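You operate a simulated robot arm through the tools that you are given. There is no shell and no other tool. Be economical: measure what you need, move in short steps, check, and stop when the job is done.

The job below is to be done with a simulated robot arm. You get a single attempt, and the scene is never put back.

Task
Fill the purple-collar vial with water to its line and stand it in the long white rack.
Fine: dose knob on HIGH; white WATER key; well 3. Set down upright: what you pick out.

Only the result counts: the job must be done as asked and must still hold three seconds after the hand-in. Knocking over, shifting, dropping, spilling or breaking anything else fails it.

Robot
A 6-joint arm with a two-finger parallel gripper, fixed in place. Base frame: the origin is at the foot of the arm, x ahead of it, y to its left, z up. Lengths are in m, angles in degrees, forces in N, time in s.
With the tool pointing down near the work surface it reaches from about 0.14 to 0.58 m from the base axis. Its first joint turns from -66.0 to 66.0 degrees. Payload 2.1 kg.
Tool frame: the origin (TCP) lies between the finger pads and is the grasp point; the fingertips stand 0.03 m ahead of it; z points along the fingers, y is the line along which they close. The gripper opens to 0.094 m. The fingers are 0.028 m wide and 0.01 m thick; the gripper's body (0.05 by 0.096 m) begins 0.055 m behind the TCP.
Orientation is told as [roll, pitch, yaw] about the base's x, y, z axes, in that order, counted from this pose: with the fingers straight down and closing along the base's y, the tool's x points along the base's -x, its y along +y and its z along -z.

Tools
- The arm moves only by the tool send_rows. Its argument "deltas" is a list that holds one entry, the list of rows, each a list of 7 numbers: the shift along the tool's x, y, z in m, then the turn, a rotation vector about the tool's x, y, z in degrees, then the finger opening in m, from 0 to 0.094. In form: [[[dx, dy, dz, wx, wy, wz, hand], ...]]. A call has 1 to 12 rows; each row is the pose to reach, as a shift and turn from the pose commanded when the call began, along the tool's axes at that moment. Each row takes 0.2 s and may step no farther than 0.05 m and 8.6 degrees from the row before; otherwise, or with a gripper value out of range, the whole call is refused. A pose out of reach is approached as far as the arm can. The call stops where the force on the tool passes 40 N (or 10 N more than at its start, if that is more) or the arm is blocked; 0.2 s more then pass. The fingers move at their own pace (about 0.072 m/s each) and stop on an object; they squeeze with about 23 N. The grip force told is the motor's: it shows also when the fingers shut on nothing. Time passes only in rows, and 0.2 s behind the last, so rows that repeat a pose let the fingers close. The reply holds the time, the measured pose of the TCP, the force on the tool along the base axes, the opening and the grip force, in the units named above and with some noise, with the torque about the TCP (base axes, N m) and any sound that the robot's microphone picked up.
- Cameras (640 x 400 px; columns grow to the right, rows downward): "scene" is fixed at [0.0264, -0.35, 0.5054]; the picture's right is [0.96, -0.28, -0.00], its down [-0.10, -0.36, -0.93] and it looks along [0.26, 0.89, -0.37] (base axes); focal length 316 px, centre (320, 200). "wrist" rides on the gripper at [0.076, 0.014, -0.103] in the tool frame; the picture's right is [-0.18, 0.98, 0.00], its down [-0.75, -0.14, -0.64] and it looks along [-0.63, -0.12, 0.77] (tool axes); focal length 243 px, centre (320, 200).
- camera(camera): a new picture of that camera. The clock stands still meanwhile.
- measure_at(camera, pixels): for up to 12 pixels [column, row] of the newest picture of that camera ("zoom" is the newest enlarged one), the place [x, y, z] in the base frame of the surface seen there, good to about 0.002 m. The clock stands still meanwhile.
- close_up(camera, box): a new picture of the part [left, top, right, bottom] of that camera's present view, enlarged. The clock stands still meanwhile.
- hand_in(): hands the job in; it is judged then, once.

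Work in short steps. Measure before you move; look again where a grasp or a placing could have gone wrong, and mend it. You have 80 turns and 54 pictures in all, those below and enlarged ones among them. Open the gripper and draw the arm clear of the work before you hand the job in, unless the task says otherwise; then end with one line.

The tools are called after "Emit:" as name(argument=value, ...) on one line, values as JSON. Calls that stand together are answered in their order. send_rows: Moves the arm, as the interface text tells. Its arguments: {"type":"object","properties":{"deltas":{"type":"array","items":{"type":"array","items":{"type":"array","items":{"type":"number"}}}}},"required":["deltas"]} The other tools are called the same way: camera (camera) takes a picture; measure_at (camera, pixels) gives the place of the surface under pixels of a picture; close_up (camera, box) takes an enlarged picture of a part of a camera's view; hand_in () hands the job in.

At the start:

```text
t: 0.0
position: [0.3252, 0.1235, 0.3544]
orientation: [-0.1, 0.0, 0.0]
ft_force: [0.0, -0.2, 0.3]
torque: [0.01, 0.0, 0.0]
width: 0.094
gripper_force: 0.0
```

scene: 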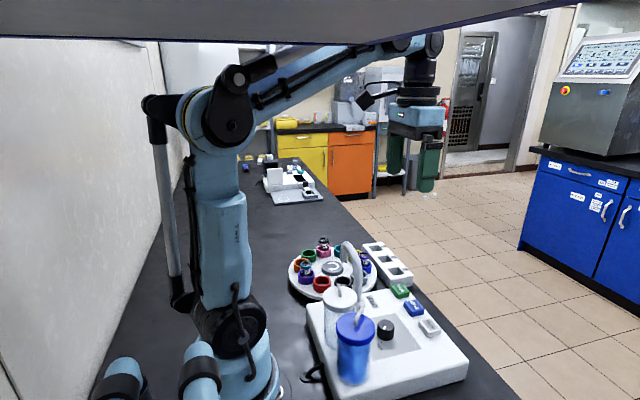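
wrist: 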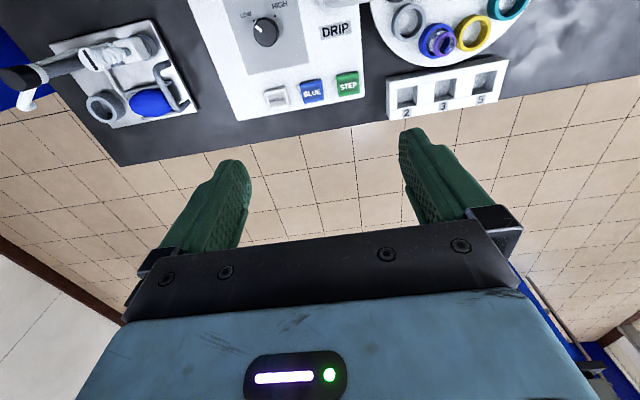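

The scene shows a carousel with vials near (330,265), a dispenser around (390,340) and a white rack at (388,262). I'll enlarge these areas first.

Emit:
close_up(camera="scene", box=[270, 220, 430, 320])

Emit:
close_up(camera="scene", box=[290, 270, 482, 390])

Emit:
close_up(camera="wrist", box=[180, 0, 540, 140])

```text
4.00 times, centred on (350, 270) of scene
```

zoom: 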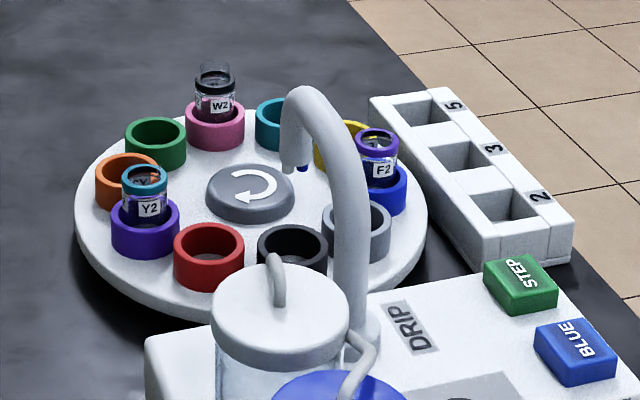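

```text
3.33 times, centred on (386, 330) of scene
```

zoom: 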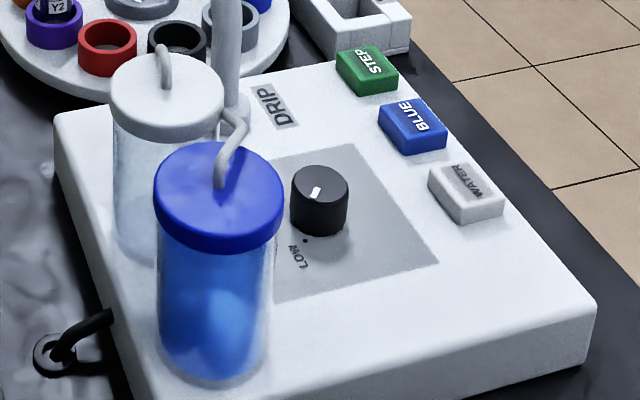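

```text
1.78 times, centred on (360, 70) of wrist
```

zoom: 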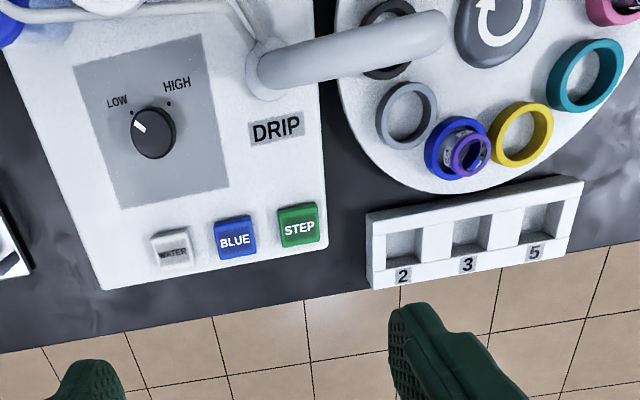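

The purple-collar vial is F2, standing in the blue cup (zoom 378,150). Next I measure the key spots in the scene zoom and the wrist zoom.

Emit:
measure_at(camera="zoom", pixels=[[153, 133], [138, 122], [172, 247], [235, 238], [298, 222], [470, 155], [482, 145], [430, 35], [500, 20], [403, 243], [471, 232], [541, 218]])

Emit:
measure_at(camera="scene", pixels=[[344, 259], [343, 262], [346, 242], [332, 267], [365, 255], [365, 263], [388, 262], [383, 331], [385, 323], [305, 264]])

```text
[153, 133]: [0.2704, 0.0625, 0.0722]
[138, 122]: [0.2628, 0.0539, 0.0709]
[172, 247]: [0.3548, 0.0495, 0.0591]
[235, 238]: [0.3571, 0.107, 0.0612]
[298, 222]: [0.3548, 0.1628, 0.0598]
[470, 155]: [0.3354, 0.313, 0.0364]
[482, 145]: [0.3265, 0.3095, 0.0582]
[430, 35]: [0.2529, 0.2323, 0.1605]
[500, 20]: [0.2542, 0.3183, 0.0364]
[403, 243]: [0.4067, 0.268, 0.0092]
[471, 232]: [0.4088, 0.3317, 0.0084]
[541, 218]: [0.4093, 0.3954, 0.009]
```

```text
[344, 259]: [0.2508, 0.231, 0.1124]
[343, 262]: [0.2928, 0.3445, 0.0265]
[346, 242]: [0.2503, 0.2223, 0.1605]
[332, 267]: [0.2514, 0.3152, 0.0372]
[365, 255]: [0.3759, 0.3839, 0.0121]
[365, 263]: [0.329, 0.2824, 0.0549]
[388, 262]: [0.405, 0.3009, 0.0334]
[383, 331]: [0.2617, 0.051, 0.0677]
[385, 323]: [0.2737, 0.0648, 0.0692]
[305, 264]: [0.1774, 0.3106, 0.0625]
```

F2 sits about two steps clockwise-ahead of the nozzle at (0.25,0.23). The carousel centre is near (0.253,0.318), and the pointer is at LOW. I'll measure the knob's dial marks, tanks and spout.

Emit:
measure_at(camera="scene", pixels=[[356, 320], [340, 318], [372, 322], [340, 297], [339, 284], [356, 335], [346, 246], [360, 300], [358, 258], [400, 340], [410, 365]])

Emit:
close_up(camera="wrist", box=[220, 0, 320, 62])

```text
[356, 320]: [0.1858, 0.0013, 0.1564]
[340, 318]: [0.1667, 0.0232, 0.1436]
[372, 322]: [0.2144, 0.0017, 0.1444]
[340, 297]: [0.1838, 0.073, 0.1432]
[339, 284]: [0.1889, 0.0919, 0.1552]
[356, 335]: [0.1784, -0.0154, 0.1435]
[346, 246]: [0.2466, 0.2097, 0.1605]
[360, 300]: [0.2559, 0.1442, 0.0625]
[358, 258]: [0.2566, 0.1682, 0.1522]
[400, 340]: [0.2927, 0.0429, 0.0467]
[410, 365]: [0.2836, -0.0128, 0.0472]
```

```text
6.40 times, centred on (270, 31) of wrist
```

zoom: 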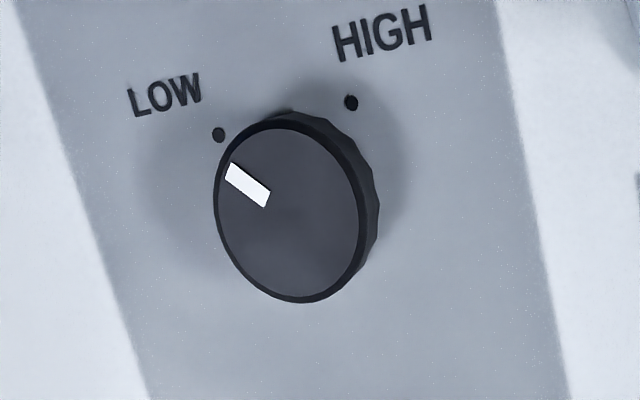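

Emit:
measure_at(camera="zoom", pixels=[[218, 134], [351, 102], [236, 173], [263, 200], [287, 210], [222, 215], [356, 215], [285, 118], [300, 296], [460, 250]])

```text
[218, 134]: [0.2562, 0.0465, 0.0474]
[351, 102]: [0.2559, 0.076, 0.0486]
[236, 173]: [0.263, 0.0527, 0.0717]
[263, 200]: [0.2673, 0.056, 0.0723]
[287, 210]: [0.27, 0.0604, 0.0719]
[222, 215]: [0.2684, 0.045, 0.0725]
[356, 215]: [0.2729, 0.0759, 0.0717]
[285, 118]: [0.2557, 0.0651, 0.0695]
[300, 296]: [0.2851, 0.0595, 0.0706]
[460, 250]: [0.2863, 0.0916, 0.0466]
```

The knob centre is about (0.2705,0.0605) with its top at z 0.072. LOW lies at base angle 225° and HIGH at 135°, so it needs a 90° clockwise turn. I'll check the tube by the lids (scene 362,307) for clearance.

Emit:
measure_at(camera="scene", pixels=[[363, 308], [362, 304], [360, 312], [357, 322], [358, 317], [364, 306], [346, 242], [352, 244]])

Emit:
close_up(camera="scene", box=[325, 280, 405, 330])

```text
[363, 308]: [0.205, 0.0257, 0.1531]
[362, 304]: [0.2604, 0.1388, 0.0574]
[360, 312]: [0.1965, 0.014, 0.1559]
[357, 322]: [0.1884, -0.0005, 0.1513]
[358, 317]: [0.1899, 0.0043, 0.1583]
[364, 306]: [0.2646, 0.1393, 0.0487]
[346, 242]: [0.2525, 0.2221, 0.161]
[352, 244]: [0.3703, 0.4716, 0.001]
```

```text
8.00 times, centred on (365, 305) of scene
```

zoom: 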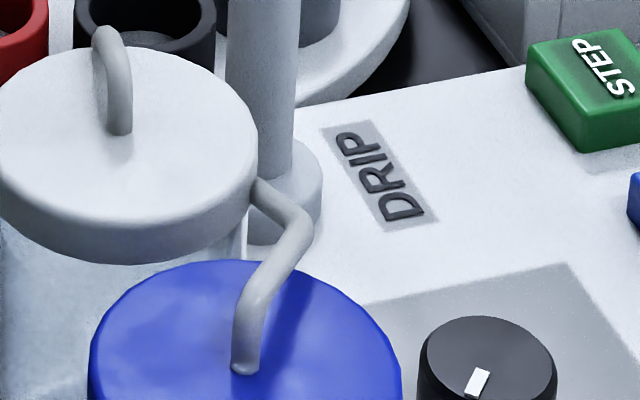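

Emit:
measure_at(camera="zoom", pixels=[[298, 235], [285, 210], [270, 198], [260, 190], [257, 165], [245, 140], [270, 185], [250, 290]])

```text
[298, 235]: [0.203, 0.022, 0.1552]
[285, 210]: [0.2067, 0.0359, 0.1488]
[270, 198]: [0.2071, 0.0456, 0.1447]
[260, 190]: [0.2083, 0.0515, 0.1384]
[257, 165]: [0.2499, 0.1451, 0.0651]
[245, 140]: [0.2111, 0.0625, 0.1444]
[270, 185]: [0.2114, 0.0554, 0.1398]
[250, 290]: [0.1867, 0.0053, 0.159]
```

The tube stays at x ≤ 0.212, so clearance is good. I'll move above the knob at z 0.20, with the fingers closing along y.

Emit:
send_rows(deltas=[[[0.011, -0.0126, 0.031, 0, 0, 0, 0.094], [0.022, -0.0252, 0.062, 0, 0, 0, 0.08], [0.033, -0.0378, 0.093, 0, 0, 0, 0.07], [0.044, -0.0504, 0.124, 0, 0, 0, 0.06], [0.0547, -0.063, 0.1544, 0, 0, 0, 0.06], [0.0547, -0.063, 0.1544, 0, 0, 0, 0.06]]])

Emit:
camera(camera="wrist")

```text
t: 1.4
position: [0.2719, 0.0604, 0.1988]
orientation: [0.0, 0.0, 0.1]
ft_force: [0.0, 0.3, 0.3]
torque: [0.01, 0.02, -0.01]
width: 0.0602
gripper_force: 0.1
```

```text
46 pictures are left
```

wrist: 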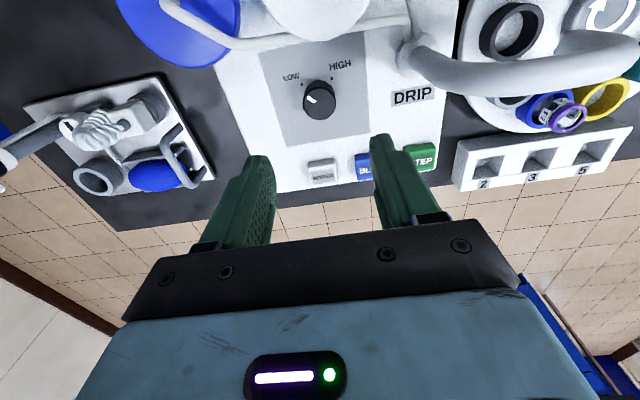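

The knob (318,98) is straight ahead of the fingers. I'll descend to TCP z 0.092 and then close on the knob.

Emit:
send_rows(deltas=[[[0.001, 0, 0.03, 0, 0, 0, 0.06], [0.001, 0, 0.06, 0, 0, 0, 0.06], [0.001, 0, 0.085, 0, 0, 0, 0.06], [0.001, 0, 0.1075, 0, 0, 0, 0.06], [0.001, 0, 0.1075, 0, 0, 0, 0.06]]])

Emit:
camera(camera="scene")

```text
t: 2.6
position: [0.2694, 0.0602, 0.0921]
orientation: [0.0, 0.0, 0.0]
ft_force: [-0.4, 1.0, -0.1]
torque: [0.0, -0.01, 0.01]
width: 0.0598
gripper_force: 0.1
```

```text
45 pictures are left
```

scene: 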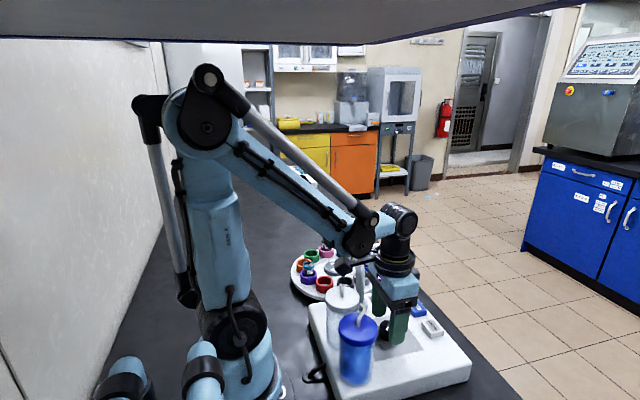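

Fingers straddle the knob with no contact. I close on it.

Emit:
send_rows(deltas=[[[0, 0, 0, 0, 0, 0, 0.045], [0, 0, 0, 0, 0, 0, 0.028], [0, 0, 0, 0, 0, 0, 0.028], [0, 0, 0, 0, 0, 0, 0.028]]])

```text
t: 3.6
position: [0.2692, 0.0606, 0.0911]
orientation: [-0.1, 0.0, -0.1]
ft_force: [0.9, -13.7, -6.5]
torque: [-0.18, 0.04, -0.05]
width: 0.0314
gripper_force: 44.8
```

The knob is gripped at 0.0314 width. I turn +90° about tool z, which is clockwise from above.

Emit:
send_rows(deltas=[[[0, -0.0005, 0, 0, 0, 7.5, 0.028], [0, -0.0005, 0, 0, 0, 15, 0.028], [0, -0.0005, 0, 0, 0, 22.5, 0.028], [0, -0.0005, 0, 0, 0, 30, 0.028], [0, -0.0005, 0, 0, 0, 37.5, 0.028], [0, -0.0005, 0, 0, 0, 45, 0.028], [0, -0.0005, 0, 0, 0, 52.5, 0.028], [0, -0.0005, 0, 0, 0, 60, 0.028], [0, -0.0005, 0, 0, 0, 67.5, 0.028], [0, -0.0005, 0, 0, 0, 75, 0.028], [0, -0.0005, 0, 0, 0, 82.5, 0.028], [0, -0.0005, 0, 0, 0, 90, 0.028]]])

Emit:
camera(camera="wrist")

```text
t: 6.2
position: [0.2718, 0.0614, 0.0923]
orientation: [0.4, 0.3, -90.2]
ft_force: [23.8, 18.4, 2.2]
torque: [0.91, -0.45, 0.48]
width: 0.0316
gripper_force: 45.1
```

```text
44 pictures are left
```

wrist: 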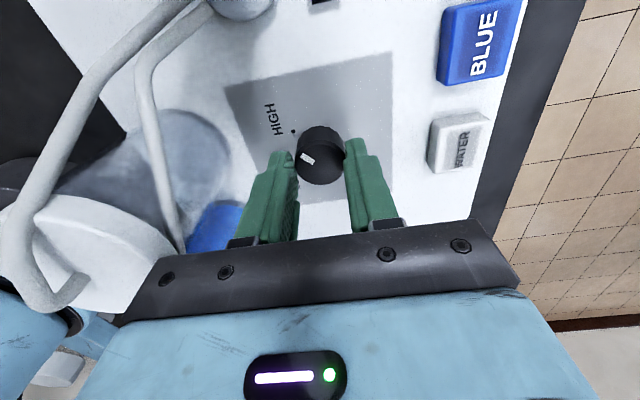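

Emit:
close_up(camera="wrist", box=[240, 90, 400, 190])

```text
4.00 times, centred on (320, 140) of wrist
```

zoom: 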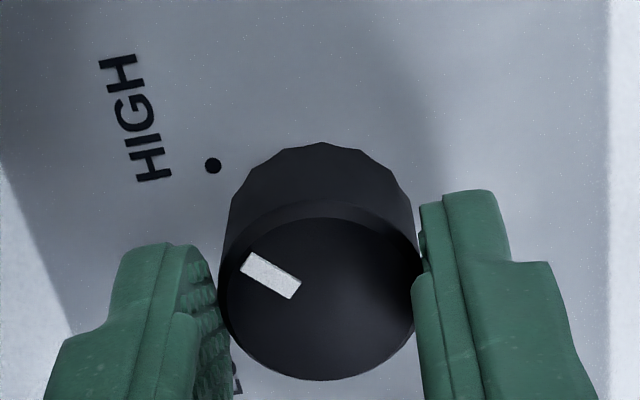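

Emit:
measure_at(camera="zoom", pixels=[[250, 261], [292, 291], [320, 300], [213, 166], [320, 370], [320, 225], [225, 300], [415, 300]])

```text
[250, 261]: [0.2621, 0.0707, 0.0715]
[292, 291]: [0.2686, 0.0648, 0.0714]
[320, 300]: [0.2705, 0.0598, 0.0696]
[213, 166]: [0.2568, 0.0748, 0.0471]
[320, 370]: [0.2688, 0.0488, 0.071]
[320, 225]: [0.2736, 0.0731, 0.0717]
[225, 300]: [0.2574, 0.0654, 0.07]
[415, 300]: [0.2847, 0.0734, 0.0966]
```

The pointer direction works out at about 137°, and HIGH is at 135°, so the knob is on HIGH. I open and rise straight up.

Emit:
send_rows(deltas=[[[0, 0, 0, 0, 0, 0, 0.045], [0, 0, 0, 0, 0, 0, 0.06], [0, 0, 0, 0, 0, 0, 0.06], [0, 0, -0.03, 0, 0, 0, 0.06], [0, 0, -0.06, 0, 0, 0, 0.06], [0, 0, -0.1, 0, 0, 0, 0.06], [0, 0, -0.1, 0, 0, 0, 0.0]]])

Emit:
close_up(camera="wrist", box=[240, 40, 400, 140])

```text
t: 7.8
position: [0.2697, 0.0606, 0.1919]
orientation: [0.0, 0.0, -90.1]
ft_force: [-0.1, 0.5, 0.4]
torque: [0.0, 0.03, -0.02]
width: 0.0046
gripper_force: 0.3
```

```text
4.00 times, centred on (320, 90) of wrist
```

zoom: 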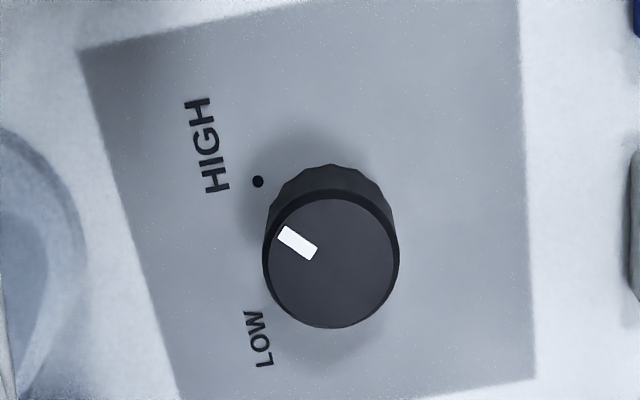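

The knob reads HIGH. Now I move the closed fingers above the STEP key at (0.355,0.163) and stop just above it.

Emit:
send_rows(deltas=[[[0.034, 0.0285, 0, 0, 0, 0, 0], [0.068, 0.057, 0, 0, 0, 0, 0], [0.102, 0.0855, 0, 0, 0, 0, 0], [0.102, 0.0855, 0.03, 0, 0, 0, 0], [0.102, 0.0855, 0.06, 0, 0, 0, 0], [0.102, 0.0855, 0.08, 0, 0, 0, 0], [0.102, 0.0855, 0.09, 0, 0, 0, 0], [0.102, 0.0855, 0.09, 0, 0, 0, 0]]])

Emit:
camera(camera="wrist")

```text
t: 9.6
position: [0.354, 0.1617, 0.1032]
orientation: [0.1, 0.0, -90.0]
ft_force: [-0.5, 0.0, 0.3]
torque: [-0.02, 0.01, 0.01]
width: 0.0
gripper_force: 22.6
```

```text
41 pictures are left
```

wrist: 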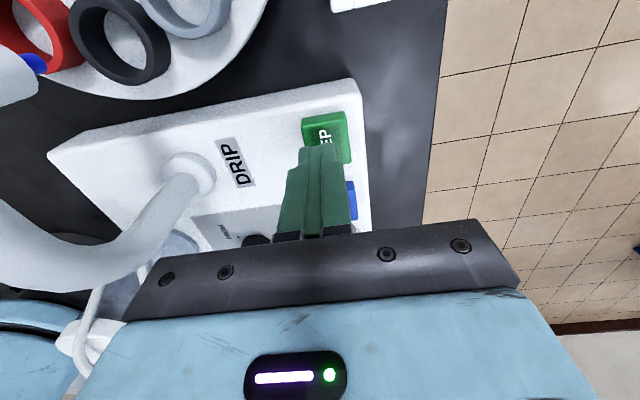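

The tip is over STEP (325,140). I press down in small increments and release.

Emit:
send_rows(deltas=[[[0.003, 0, 0.008, 0, 0, 0, 0], [0.003, 0, 0.013, 0, 0, 0, 0], [0.003, 0, 0.016, 0, 0, 0, 0], [0.003, 0, 0.018, 0, 0, 0, 0], [0.003, 0, 0.01, 0, 0, 0, 0], [0.003, 0, 0, 0, 0, 0, 0]]])

Emit:
camera(camera="scene")

```text
t: 11.0
position: [0.3558, 0.1645, 0.1027]
orientation: [0.0, -0.1, -90.0]
ft_force: [-0.2, 0.5, 0.0]
torque: [-0.02, 0.03, -0.02]
width: 0.0
gripper_force: 23.4
heard: click
```

```text
40 pictures are left
```

scene: 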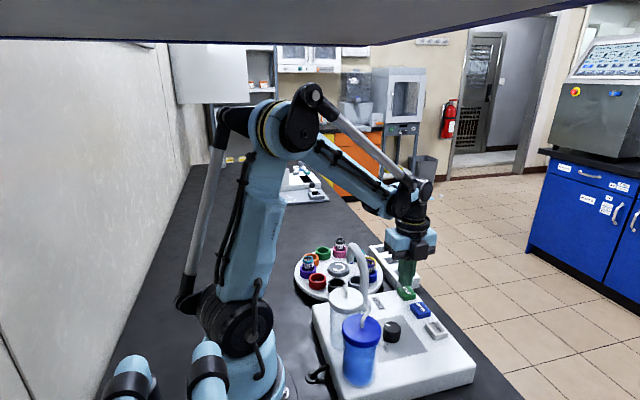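

Emit:
close_up(camera="scene", box=[280, 225, 440, 325])

```text
4.00 times, centred on (360, 275) of scene
```

zoom: 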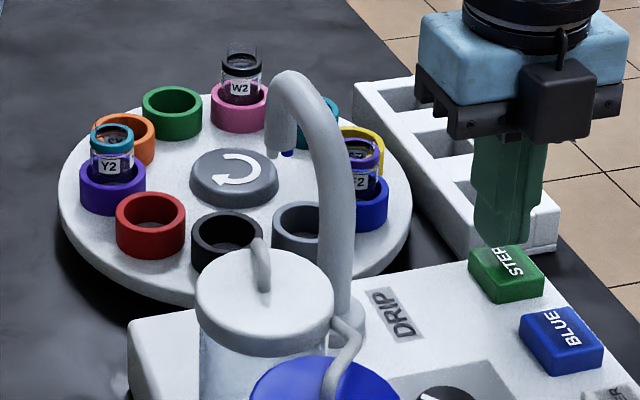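

The carousel has started turning clockwise, as the arrow shows, and looks mid-step. I wait a moment and look again.

Emit:
send_rows(deltas=[[[0, 0, 0, 0, 0, 0, 0], [0, 0, 0, 0, 0, 0, 0], [0, 0, 0, 0, 0, 0, 0], [0, 0, 0, 0, 0, 0, 0], [0, 0, 0, 0, 0, 0, 0], [0, 0, 0, 0, 0, 0, 0], [0, 0, 0, 0, 0, 0, 0], [0, 0, 0, 0, 0, 0, 0]]])

Emit:
close_up(camera="scene", box=[280, 225, 440, 325])

```text
t: 12.8
position: [0.3552, 0.1653, 0.1007]
orientation: [-0.1, 0.0, -90.0]
ft_force: [0.6, -0.3, -0.3]
torque: [0.02, 0.01, 0.01]
width: 0.0
gripper_force: 23.0
```

```text
4.00 times, centred on (360, 275) of scene
```

zoom: 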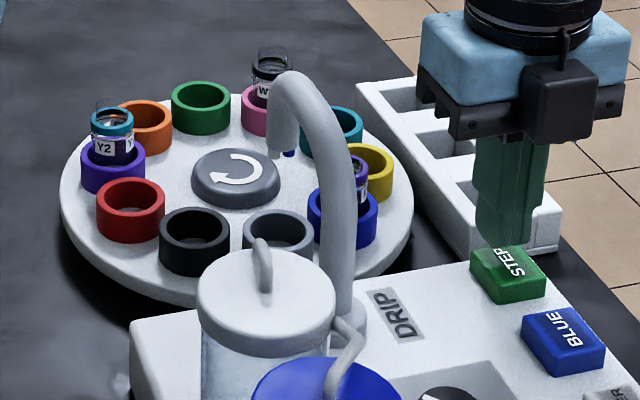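

Emit:
measure_at(camera="zoom", pixels=[[237, 170], [194, 268], [195, 217], [130, 237], [130, 183], [203, 128], [203, 86], [357, 170], [276, 214], [145, 104], [277, 150]])

```text
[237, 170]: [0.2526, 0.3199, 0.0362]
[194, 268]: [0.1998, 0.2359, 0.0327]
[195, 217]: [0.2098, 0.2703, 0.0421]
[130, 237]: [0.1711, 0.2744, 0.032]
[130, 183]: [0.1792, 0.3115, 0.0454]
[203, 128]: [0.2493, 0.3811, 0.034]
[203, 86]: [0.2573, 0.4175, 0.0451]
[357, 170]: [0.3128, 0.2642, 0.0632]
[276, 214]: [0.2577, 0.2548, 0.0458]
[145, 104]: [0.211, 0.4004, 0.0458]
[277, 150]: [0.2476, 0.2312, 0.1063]
```

Grey is now at the nozzle (−90°) and blue is one step away. I press STEP once more and wait.

Emit:
send_rows(deltas=[[[0, 0, 0.008, 0, 0, 0, 0], [0, 0, 0.013, 0, 0, 0, 0], [0, 0, 0.016, 0, 0, 0, 0], [0, 0, 0.018, 0, 0, 0, 0], [0, 0, 0.01, 0, 0, 0, 0], [0, 0, 0, 0, 0, 0, 0], [0, 0, 0, 0, 0, 0, 0], [0, 0, 0, 0, 0, 0, 0], [0, 0, 0, 0, 0, 0, 0], [0, 0, 0, 0, 0, 0, 0], [0, 0, 0, 0, 0, 0, 0]]])

Emit:
send_rows(deltas=[[[-0.015, 0, -0.02, 0, 0, 0, 0], [-0.03, 0, -0.02, 0, 0, 0, 0], [-0.07, 0, -0.02, 0, 0, 0, 0], [-0.115, 0, -0.02, 0, 0, 0, 0], [-0.115, 0, -0.01, 0, 0, 0, 0], [-0.115, 0, 0, 0, 0, 0, 0]]])

Emit:
close_up(camera="scene", box=[280, 225, 440, 325])

Emit:
camera(camera="wrist")

```text
t: 15.2
position: [0.3555, 0.1645, 0.101]
orientation: [0.0, 0.0, -90.0]
ft_force: [0.0, -0.4, -0.2]
torque: [0.03, 0.0, -0.03]
width: 0.0
gripper_force: 23.1
heard: click
```

```text
t: 16.6
position: [0.3544, 0.0496, 0.1026]
orientation: [0.0, -0.1, -90.0]
ft_force: [0.5, -1.4, -0.7]
torque: [0.02, -0.03, 0.0]
width: 0.0
gripper_force: 23.2
```

```text
4.00 times, centred on (360, 275) of scene
```

zoom: 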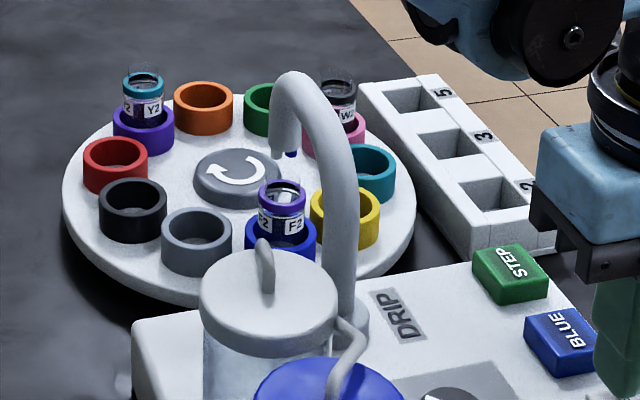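

```text
36 pictures are left
```

wrist: 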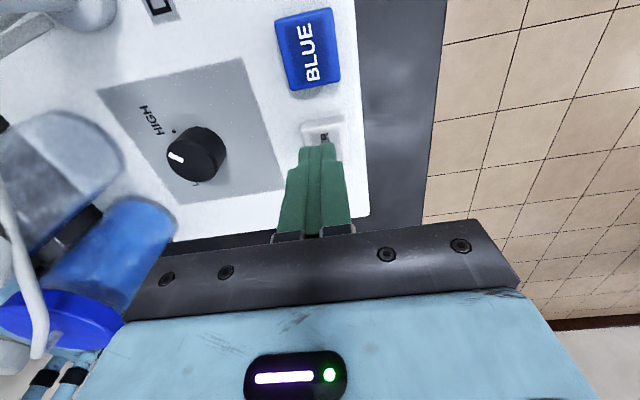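

F2 is at the nozzle and the tip is over WATER (320,130). First I'll look closely at the vial for its line.

Emit:
close_up(camera="scene", box=[330, 260, 370, 285])

Emit:
send_rows(deltas=[[[0, 0, 0.008, 0, 0, 0, 0], [0, 0, 0.013, 0, 0, 0, 0], [0, 0, 0.016, 0, 0, 0, 0], [0, 0, 0.018, 0, 0, 0, 0], [0, 0, 0.01, 0, 0, 0, 0], [0, 0, 0, 0, 0, 0, 0], [0, 0, 0, 0, 0, 0, 0], [0, 0, 0, 0, 0, 0, 0], [0, 0, 0, 0, 0, 0, 0], [0, 0, 0, 0, 0, 0, 0], [0, 0, 0, 0, 0, 0, 0], [0, 0, 0, 0, 0, 0, 0]]])

Emit:
close_up(camera="scene", box=[330, 260, 370, 285])

```text
16.00 times, centred on (350, 272) of scene
```

zoom: 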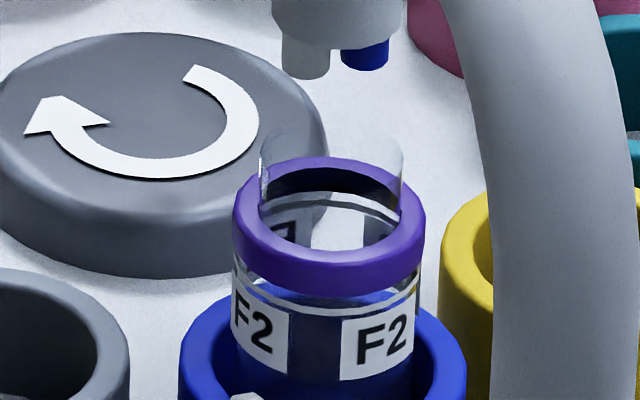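

```text
t: 19.2
position: [0.355, 0.05, 0.1035]
orientation: [0.0, 0.0, -90.0]
ft_force: [-0.5, 0.3, 0.6]
torque: [0.0, 0.02, 0.0]
width: 0.0
gripper_force: 23.1
heard: click
```

```text
16.00 times, centred on (350, 272) of scene
```

zoom: 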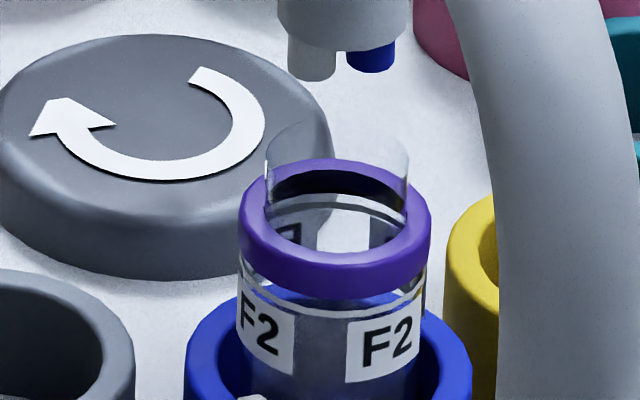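

A click was heard and the vial's lower part turned greyish, possibly from water. I wait a bit and compare the picture with a larger view.

Emit:
send_rows(deltas=[[[0, 0, 0, 0, 0, 0, 0], [0, 0, 0, 0, 0, 0, 0], [0, 0, 0, 0, 0, 0, 0], [0, 0, 0, 0, 0, 0, 0], [0, 0, 0, 0, 0, 0, 0], [0, 0, 0, 0, 0, 0, 0], [0, 0, 0, 0, 0, 0, 0], [0, 0, 0, 0, 0, 0, 0]]])

Emit:
close_up(camera="scene", box=[338, 265, 362, 285])

```text
t: 21.0
position: [0.3553, 0.0497, 0.1019]
orientation: [0.0, 0.1, -90.0]
ft_force: [0.6, -0.3, -0.1]
torque: [-0.01, -0.02, -0.01]
width: 0.0002
gripper_force: 23.3
```

```text
16.00 times, centred on (350, 275) of scene
```

zoom: 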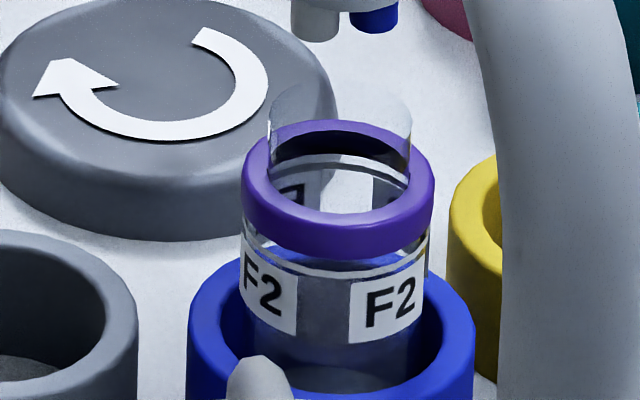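

I need a clearer view of the level, so I zoom further in on the vial's glass below the collar.

Emit:
close_up(camera="scene", box=[343, 275, 359, 285])

```text
16.00 times, centred on (351, 280) of scene
```

zoom: 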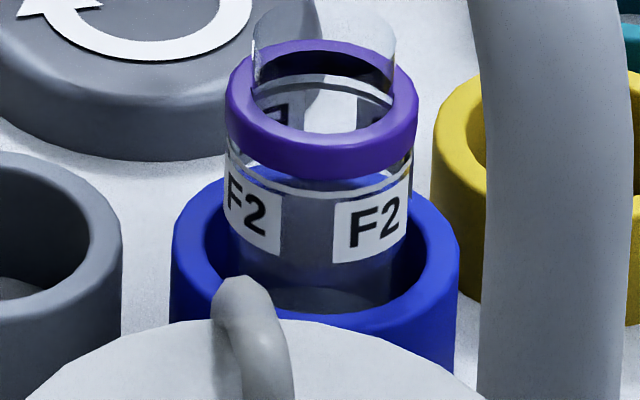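

The grey ellipse appears to be the water surface, with its front edge near y≈265, below the label, well under the white line at y≈193. I measure the heights to estimate the dose fraction.

Emit:
measure_at(camera="zoom", pixels=[[290, 196], [255, 250], [370, 258], [300, 265], [300, 285], [320, 165], [320, 380], [310, 310], [560, 380], [20, 290], [323, 15], [255, 190]])

```text
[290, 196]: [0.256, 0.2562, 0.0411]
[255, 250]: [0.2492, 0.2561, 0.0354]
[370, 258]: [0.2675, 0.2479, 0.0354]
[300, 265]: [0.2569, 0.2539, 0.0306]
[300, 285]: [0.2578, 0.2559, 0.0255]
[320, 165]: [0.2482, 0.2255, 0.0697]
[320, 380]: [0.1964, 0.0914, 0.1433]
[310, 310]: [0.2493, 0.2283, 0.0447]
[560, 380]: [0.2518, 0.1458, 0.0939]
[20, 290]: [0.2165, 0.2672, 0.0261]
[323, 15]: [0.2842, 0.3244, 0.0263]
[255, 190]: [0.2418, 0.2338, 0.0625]
```

The reading is ambiguous because glass is transparent to the depth tool. I'll bring the wrist camera round to a low side view, with the arm over the +x table edge and yaw −180 so the camera looks toward −x.

Emit:
send_rows(deltas=[[[0, 0.01, -0.03, 0, 0, 7.5, 0], [0, 0.03, -0.06, 0, 0, 15, 0], [0.02, 0.06, -0.07, 0, 0, 22.5, 0], [0.04, 0.09, -0.07, 0, 0, 30, 0], [0.06, 0.105, -0.07, 0, 0, 37.5, 0], [0.09, 0.105, -0.07, 0, 0, 45, 0], [0.12, 0.105, -0.07, 0, 0, 52.5, 0], [0.14, 0.105, -0.06, 0, 0, 60, 0], [0.16, 0.105, -0.04, 0, 0, 67.5, 0], [0.175, 0.105, -0.02, 0, 0, 75, 0], [0.175, 0.105, 0, 0, 0, 82.5, 0], [0.175, 0.105, 0, 0, 0, 90, 0]]])

Emit:
camera(camera="wrist")

```text
t: 23.6
position: [0.4895, 0.0223, 0.106]
orientation: [-2.8, 0.5, -171.1]
ft_force: [-0.4, 0.3, -0.1]
torque: [0.01, -0.02, -0.01]
width: 0.0001
gripper_force: 23.4
out of reach, approached as far as the arm can: row 9, 10, 11, 12
```

```text
31 pictures are left
```

wrist: 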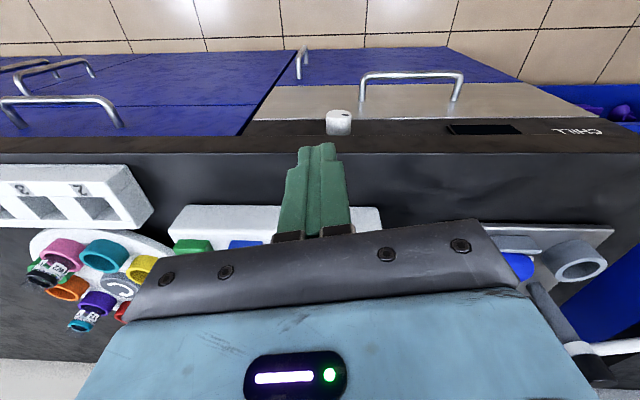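

The wrist image is upside down (top looks straight down), so I need the vial in its lower-left area. First I check what pose is commanded now with a small back-rotation.

Emit:
send_rows(deltas=[[[0, 0, 0, 0, 0, -6, 0], [0, 0, 0, 0, 0, -6, 0]]])

```text
t: 24.2
position: [0.4896, 0.0229, 0.1029]
orientation: [-2.7, 0.9, -164.9]
ft_force: [0.0, -0.4, -0.9]
torque: [0.03, 0.02, 0.0]
width: 0.0001
gripper_force: 22.4
```

Emit:
send_rows(deltas=[[[0, -0.027, 0, 0, 0, -6.7, 0], [0, -0.054, 0, 0, 0, -13.4, 0], [0, -0.082, 0, 0, 0, -20, 0], [0, -0.109, 0, 0, 0, -26.7, 0], [0, -0.136, 0.01, 0, 0, -33.3, 0], [0, -0.1635, 0.02, 0, 0, -40, 0], [0, -0.1635, 0.029, 0, 0, -40, 0]]])

Emit:
camera(camera="wrist")

```text
t: 25.8
position: [0.4485, 0.1832, 0.0801]
orientation: [-1.5, 2.3, -124.9]
ft_force: [-0.5, -0.1, -0.4]
torque: [-0.05, -0.02, 0.0]
width: 0.0
gripper_force: 23.7
```

```text
30 pictures are left
```

wrist: 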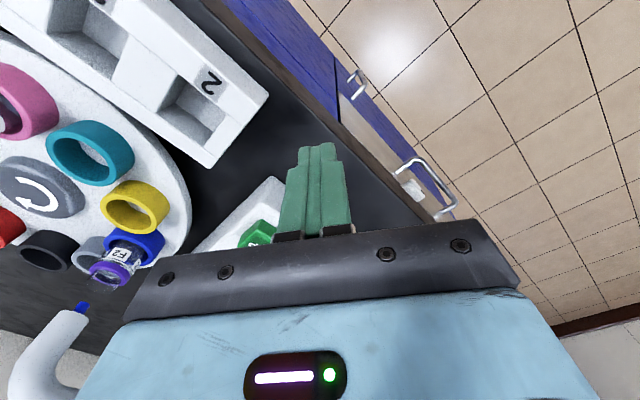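

The vial is visible at (118,262). I enlarge it.

Emit:
close_up(camera="wrist", box=[96, 245, 144, 275])

```text
13.33 times, centred on (120, 260) of wrist
```

zoom: 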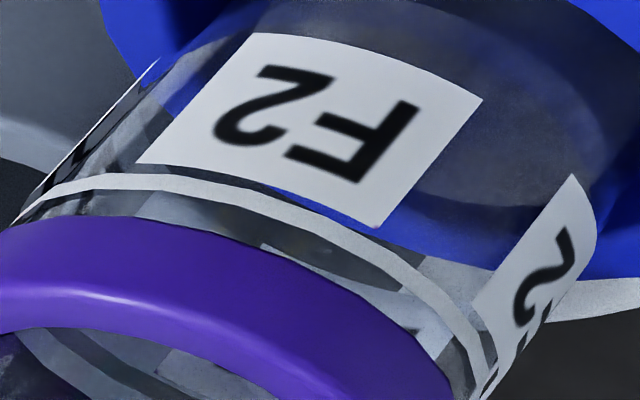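

The water surface isn't clear yet from this angle. I lower the camera 0.03 m for a more side-on view.

Emit:
send_rows(deltas=[[[0, 0, 0.015, 0, 0, 0, 0], [0, 0, 0.032, 0, 0, 0, 0], [0, 0, 0.032, 0, 0, 0, 0]]])

Emit:
close_up(camera="wrist", box=[40, 260, 136, 320])

```text
t: 26.6
position: [0.4475, 0.1847, 0.0491]
orientation: [-1.6, 2.4, -124.9]
ft_force: [-0.4, 0.4, 0.9]
torque: [0.03, 0.0, 0.0]
width: 0.0
gripper_force: 22.8
```

```text
6.67 times, centred on (88, 290) of wrist
```

zoom: 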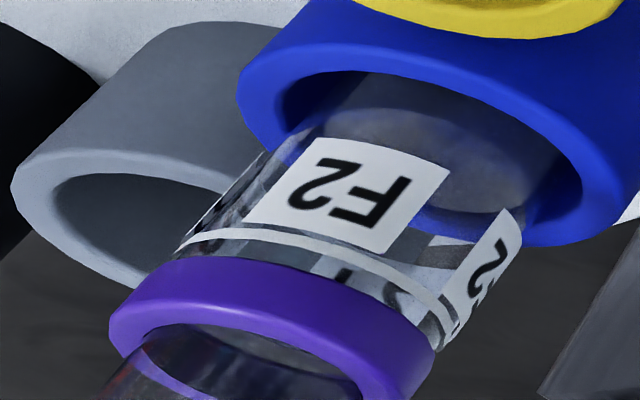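

Now it's clear: the grey water surface ellipse (near edge around (440,115)) sits about halfway between the bottom and the line. One more HIGH dose is needed. I return to above WATER.

Emit:
send_rows(deltas=[[[0, 0, -0.035, 0, 0, 0, 0], [0, 0, -0.07, 0, 0, 0, 0], [-0.041, 0, -0.07, 0, 0, 0, 0], [-0.082, 0, -0.07, 0, 0, 0, 0], [-0.123, 0.001, -0.07, 0, 0, 0, 0], [-0.1634, 0.0015, -0.07, 0, 0, 0, 0], [-0.1634, 0.0015, -0.055, 0, 0, 0, 0], [-0.1634, 0.0015, -0.055, 0, 0, 0, 0]]])

Emit:
camera(camera="wrist")

```text
t: 28.4
position: [0.356, 0.0471, 0.0963]
orientation: [-1.5, 2.3, -124.8]
ft_force: [0.4, -0.4, 0.4]
torque: [0.0, 0.02, 0.0]
width: 0.0002
gripper_force: 23.2
```

```text
27 pictures are left
```

wrist: 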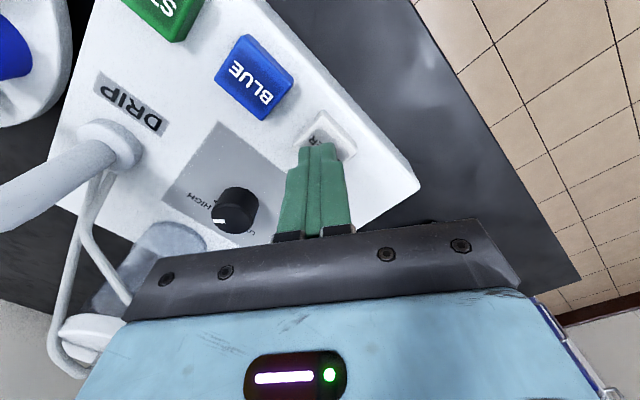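

The tip is over WATER (325,130). I press once more and wait.

Emit:
send_rows(deltas=[[[0, 0, 0.005, 0, 0, 0, 0], [0, 0, 0.009, 0, 0, 0, 0], [0, 0, 0.011, 0, 0, 0, 0], [0, 0, 0.013, 0, 0, 0, 0], [0, 0, 0.005, 0, 0, 0, 0], [0, 0, -0.01, 0, 0, 0, 0], [0, 0, -0.01, 0, 0, 0, 0], [0, 0, -0.01, 0, 0, 0, 0], [0, 0, -0.01, 0, 0, 0, 0], [0, 0, -0.01, 0, 0, 0, 0], [0, 0, -0.01, 0, 0, 0, 0], [0, 0, -0.01, 0, 0, 0, 0]]])

Emit:
send_rows(deltas=[[[0, 0, -0.01, 0, 0, 0, 0], [0.0, 0, -0.01, 0, 0, 0, 0], [0.041, 0, -0.01, 0, 0, 0, 0], [0.082, 0, -0.01, 0, 0, 0, 0], [0.123, 0, -0.01, 0, 0, 0, 0], [0.1634, -0.0015, -0.01, 0, 0, 0, 0], [0.1634, -0.0015, 0.02, 0, 0, 0, 0], [0.1634, -0.0015, 0.045, 0, 0, 0, 0], [0.1634, -0.0015, 0.055, 0, 0, 0, 0], [0.1634, -0.0015, 0.055, 0, 0, 0, 0]]])

Emit:
close_up(camera="wrist", box=[40, 260, 136, 320])

```text
t: 31.0
position: [0.3577, 0.0477, 0.1087]
orientation: [-1.4, 2.3, -124.9]
ft_force: [0.2, 0.5, -0.1]
torque: [-0.03, 0.02, 0.0]
width: 0.0
gripper_force: 22.8
heard: click
```

```text
t: 33.2
position: [0.4496, 0.1856, 0.0605]
orientation: [-1.5, 2.3, -125.0]
ft_force: [0.1, 0.5, 0.3]
torque: [-0.02, -0.03, -0.05]
width: 0.0
gripper_force: 23.2
```

```text
6.67 times, centred on (88, 290) of wrist
```

zoom: 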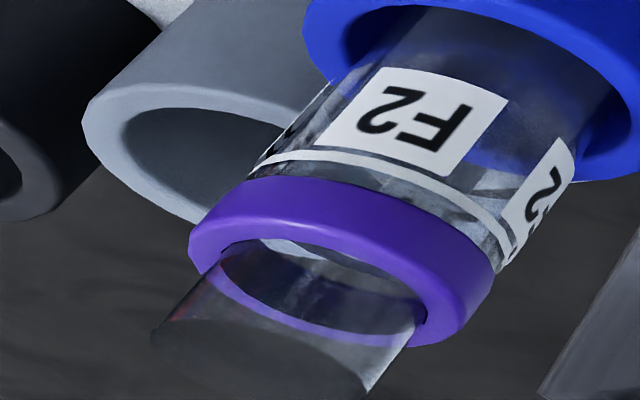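

Emit:
close_up(camera="wrist", box=[78, 265, 126, 305])

```text
10.00 times, centred on (102, 285) of wrist
```

zoom: 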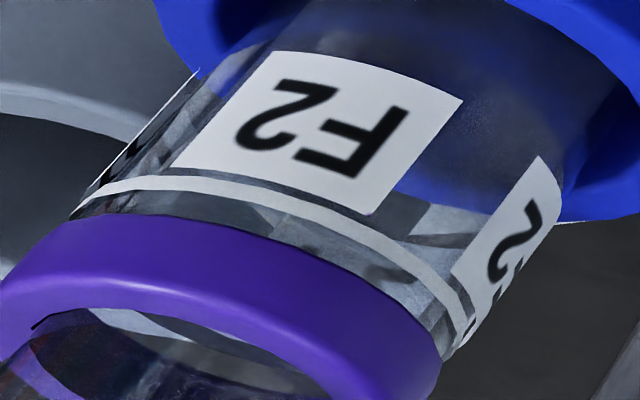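

The level now appears near the line. I lower a bit for a flatter view to confirm.

Emit:
send_rows(deltas=[[[0, 0, 0.01, 0, 0, 0, 0], [0, 0, 0.018, 0, 0, 0, 0], [0, 0, 0.018, 0, 0, 0, 0]]])

Emit:
close_up(camera="wrist", box=[56, 275, 120, 315])

Emit:
close_up(camera="scene", box=[340, 270, 360, 282])

```text
t: 34.0
position: [0.45, 0.1866, 0.0419]
orientation: [-1.5, 2.3, -124.9]
ft_force: [-0.4, 0.5, 0.4]
torque: [0.04, 0.02, 0.02]
width: 0.0001
gripper_force: 22.7
```

```text
10.00 times, centred on (88, 295) of wrist
```

zoom: 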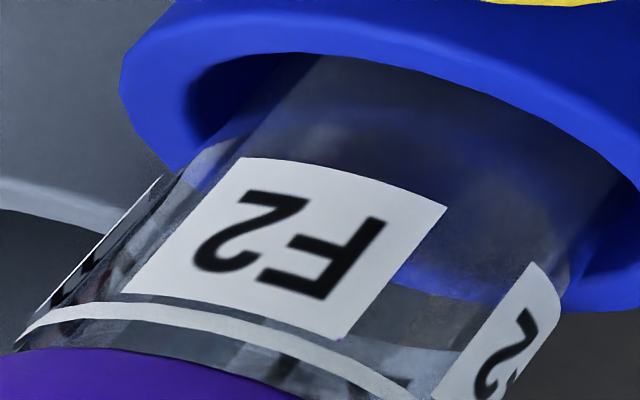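

```text
16.00 times, centred on (350, 276) of scene
```

zoom: 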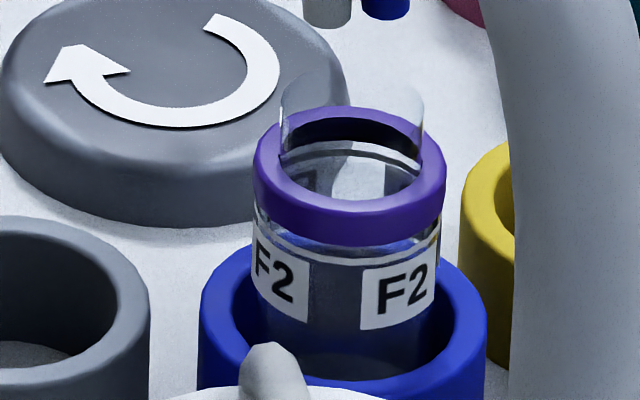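

Emit:
close_up(camera="wrist", box=[52, 294, 108, 329])

```text
11.43 times, centred on (80, 312) of wrist
```

zoom: 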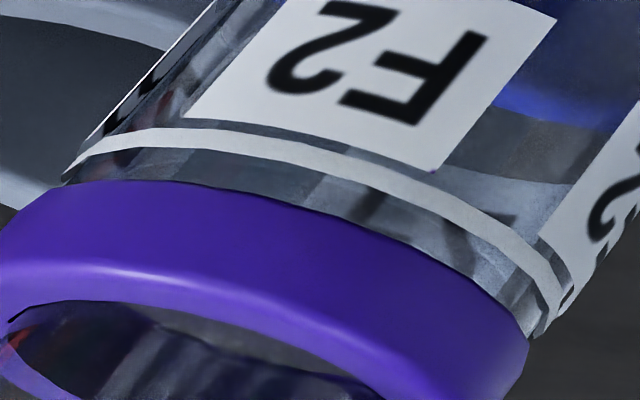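

The surface's near edge now coincides with the white line, so two doses are right. I go back to STEP to bring the vial out from under the spout.

Emit:
send_rows(deltas=[[[0, 0, -0.035, 0, 0, 0, 0], [0, 0, -0.07, 0, 0, 0, 0], [-0.024, -0.022, -0.07, 0, 0, 0, 0], [-0.048, -0.044, -0.07, 0, 0, 0, 0], [-0.0725, -0.065, -0.07, 0, 0, 0, 0], [-0.0725, -0.065, -0.058, 0, 0, 0, 0], [-0.0725, -0.065, -0.058, 0, 0, 0, 0]]])

Emit:
camera(camera="wrist")

```text
t: 35.6
position: [0.3536, 0.1617, 0.1009]
orientation: [-1.5, 2.2, -124.9]
ft_force: [0.3, -0.3, 0.0]
torque: [0.01, 0.02, -0.02]
width: 0.0
gripper_force: 22.9
```

```text
21 pictures are left
```

wrist: 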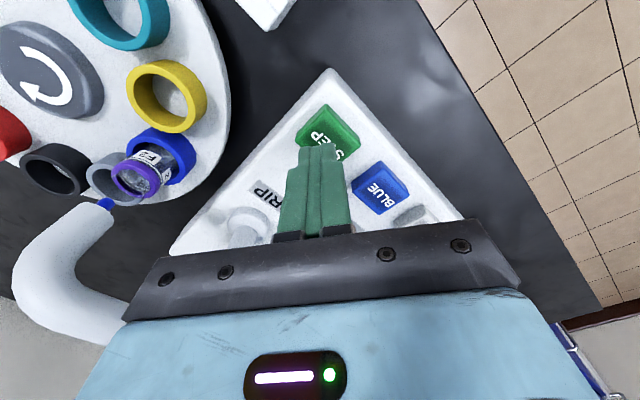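

I press STEP twice in succession, waiting after each press, with a small centring shift.

Emit:
send_rows(deltas=[[[0.003, -0.001, 0.008, 0, 0, 0, 0], [0.003, -0.001, 0.013, 0, 0, 0, 0], [0.003, -0.001, 0.015, 0, 0, 0, 0], [0.003, -0.001, 0.017, 0, 0, 0, 0], [0.003, -0.001, 0.008, 0, 0, 0, 0], [0.003, -0.001, 0, 0, 0, 0, 0], [0.003, -0.001, 0, 0, 0, 0, 0], [0.003, -0.001, 0, 0, 0, 0, 0], [0.003, -0.001, 0, 0, 0, 0, 0], [0.003, -0.001, 0, 0, 0, 0, 0], [0.003, -0.001, 0, 0, 0, 0, 0], [0.003, -0.001, 0, 0, 0, 0, 0]]])

Emit:
send_rows(deltas=[[[0, 0, 0.008, 0, 0, 0, 0], [0, 0, 0.013, 0, 0, 0, 0], [0, 0, 0.015, 0, 0, 0, 0], [0, 0, 0.017, 0, 0, 0, 0], [0, 0, 0.008, 0, 0, 0, 0], [0, 0, 0, 0, 0, 0, 0], [0, 0, -0.03, 0, 0, 0, 0], [0, 0, -0.06, 0, 0, 0, 0], [0, 0, -0.1, 0, 0, 0, 0], [0, 0, -0.14, 0, 0, 0, 0], [0, 0, -0.14, 0, 0, 0, 0], [0, 0, -0.14, 0, 0, 0, 0]]])

Emit:
close_up(camera="scene", box=[280, 225, 440, 325])

```text
t: 38.2
position: [0.3546, 0.1643, 0.0981]
orientation: [-1.5, 2.3, -124.9]
ft_force: [-0.8, -1.4, 0.3]
torque: [0.0, -0.01, 0.0]
width: 0.0001
gripper_force: 22.7
heard: click
```

```text
t: 40.8
position: [0.3566, 0.1589, 0.2385]
orientation: [-1.5, 2.3, -125.0]
ft_force: [-0.5, 0.7, -1.0]
torque: [0.01, -0.03, 0.01]
width: 0.0003
gripper_force: 23.2
heard: click
```

```text
4.00 times, centred on (360, 275) of scene
```

zoom: 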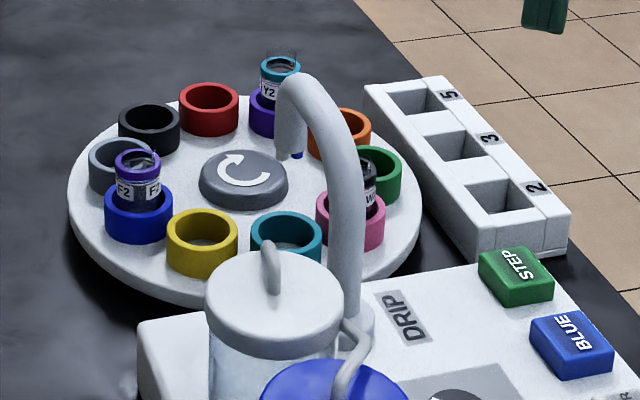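

F2 is now clear of the spout on the left side. I measure its collar and well 3 of the rack.

Emit:
measure_at(camera="zoom", pixels=[[137, 175], [117, 168], [158, 165], [138, 152], [138, 212], [437, 145], [481, 150], [457, 133], [457, 158], [460, 150], [420, 125], [490, 137]])

Emit:
close_up(camera="scene", box=[368, 240, 424, 275])

```text
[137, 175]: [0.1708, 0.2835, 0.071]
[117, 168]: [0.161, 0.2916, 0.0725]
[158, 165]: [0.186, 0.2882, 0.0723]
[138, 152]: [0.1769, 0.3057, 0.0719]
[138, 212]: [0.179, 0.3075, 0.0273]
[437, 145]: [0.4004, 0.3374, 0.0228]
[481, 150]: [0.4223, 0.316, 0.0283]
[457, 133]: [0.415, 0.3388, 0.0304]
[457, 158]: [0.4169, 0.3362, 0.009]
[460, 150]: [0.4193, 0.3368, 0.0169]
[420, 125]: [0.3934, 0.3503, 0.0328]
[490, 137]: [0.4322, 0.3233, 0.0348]
```

```text
11.43 times, centred on (396, 258) of scene
```

zoom: 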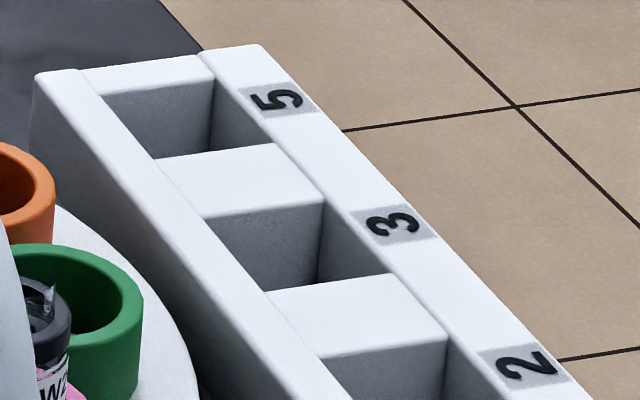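

Emit:
measure_at(camera="zoom", pixels=[[204, 218], [267, 291], [388, 274], [325, 203], [200, 213], [264, 295], [393, 272], [328, 198], [280, 270], [237, 180], [350, 310]])

```text
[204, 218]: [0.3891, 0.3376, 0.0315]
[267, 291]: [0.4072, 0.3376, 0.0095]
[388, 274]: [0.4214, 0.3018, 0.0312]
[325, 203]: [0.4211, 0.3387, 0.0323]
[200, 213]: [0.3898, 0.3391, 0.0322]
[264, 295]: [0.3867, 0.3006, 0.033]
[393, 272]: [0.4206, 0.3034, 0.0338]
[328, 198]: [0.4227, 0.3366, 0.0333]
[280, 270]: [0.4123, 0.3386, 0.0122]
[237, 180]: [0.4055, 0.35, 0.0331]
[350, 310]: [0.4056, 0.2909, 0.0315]
```

Collar centre is (0.1736,0.2925), well 3 centre is (0.405,0.320) with floor z 0.009. I first level the tool.

Emit:
send_rows(deltas=[[[0, 0, -0.02, -1.5, -2.3, 0, 0.03], [0, 0, -0.02, -1.5, -2.3, 0, 0.06]]])

```text
t: 41.4
position: [0.3568, 0.1568, 0.2575]
orientation: [0.2, 0.0, -124.9]
ft_force: [0.3, 0.1, -0.8]
torque: [0.03, -0.02, -0.01]
width: 0.0599
gripper_force: 0.1
```

Level now. I rotate the yaw back toward 0 in place, at height.

Emit:
send_rows(deltas=[[[0, 0, 0, 0, 0, -8, 0.06], [0, 0, 0, 0, 0, -16, 0.06], [0, 0, 0, 0, 0, -24, 0.06], [0, 0, 0, 0, 0, -32, 0.06], [0, 0, 0, 0, 0, -40, 0.06], [0, 0, 0, 0, 0, -48, 0.06], [0, 0, 0, 0, 0, -56, 0.06], [0, 0, 0, 0, 0, -64, 0.06], [0, 0, 0, 0, 0, -72, 0.06], [0, 0, 0, 0, 0, -80, 0.06], [0, 0, 0, 0, 0, -85, 0.06]]])

Emit:
send_rows(deltas=[[[0, 0, 0, 0, 0, -8, 0.06], [0, 0, 0, 0, 0, -16, 0.06], [0, 0, 0, 0, 0, -24, 0.06], [0, 0, 0, 0, 0, -32, 0.06], [0, 0, 0, 0, 0, -40, 0.06], [0, 0, 0, 0, 0, -40, 0.06]]])

```text
t: 43.8
position: [0.3549, 0.1573, 0.2593]
orientation: [-0.1, 0.0, -39.8]
ft_force: [0.4, 0.7, 0.4]
torque: [0.0, 0.0, 0.0]
width: 0.0598
gripper_force: 0.2
```

```text
t: 45.2
position: [0.3563, 0.1559, 0.2584]
orientation: [0.0, 0.0, 0.2]
ft_force: [0.4, 0.1, 0.8]
torque: [-0.02, 0.02, 0.0]
width: 0.0599
gripper_force: 0.0
```

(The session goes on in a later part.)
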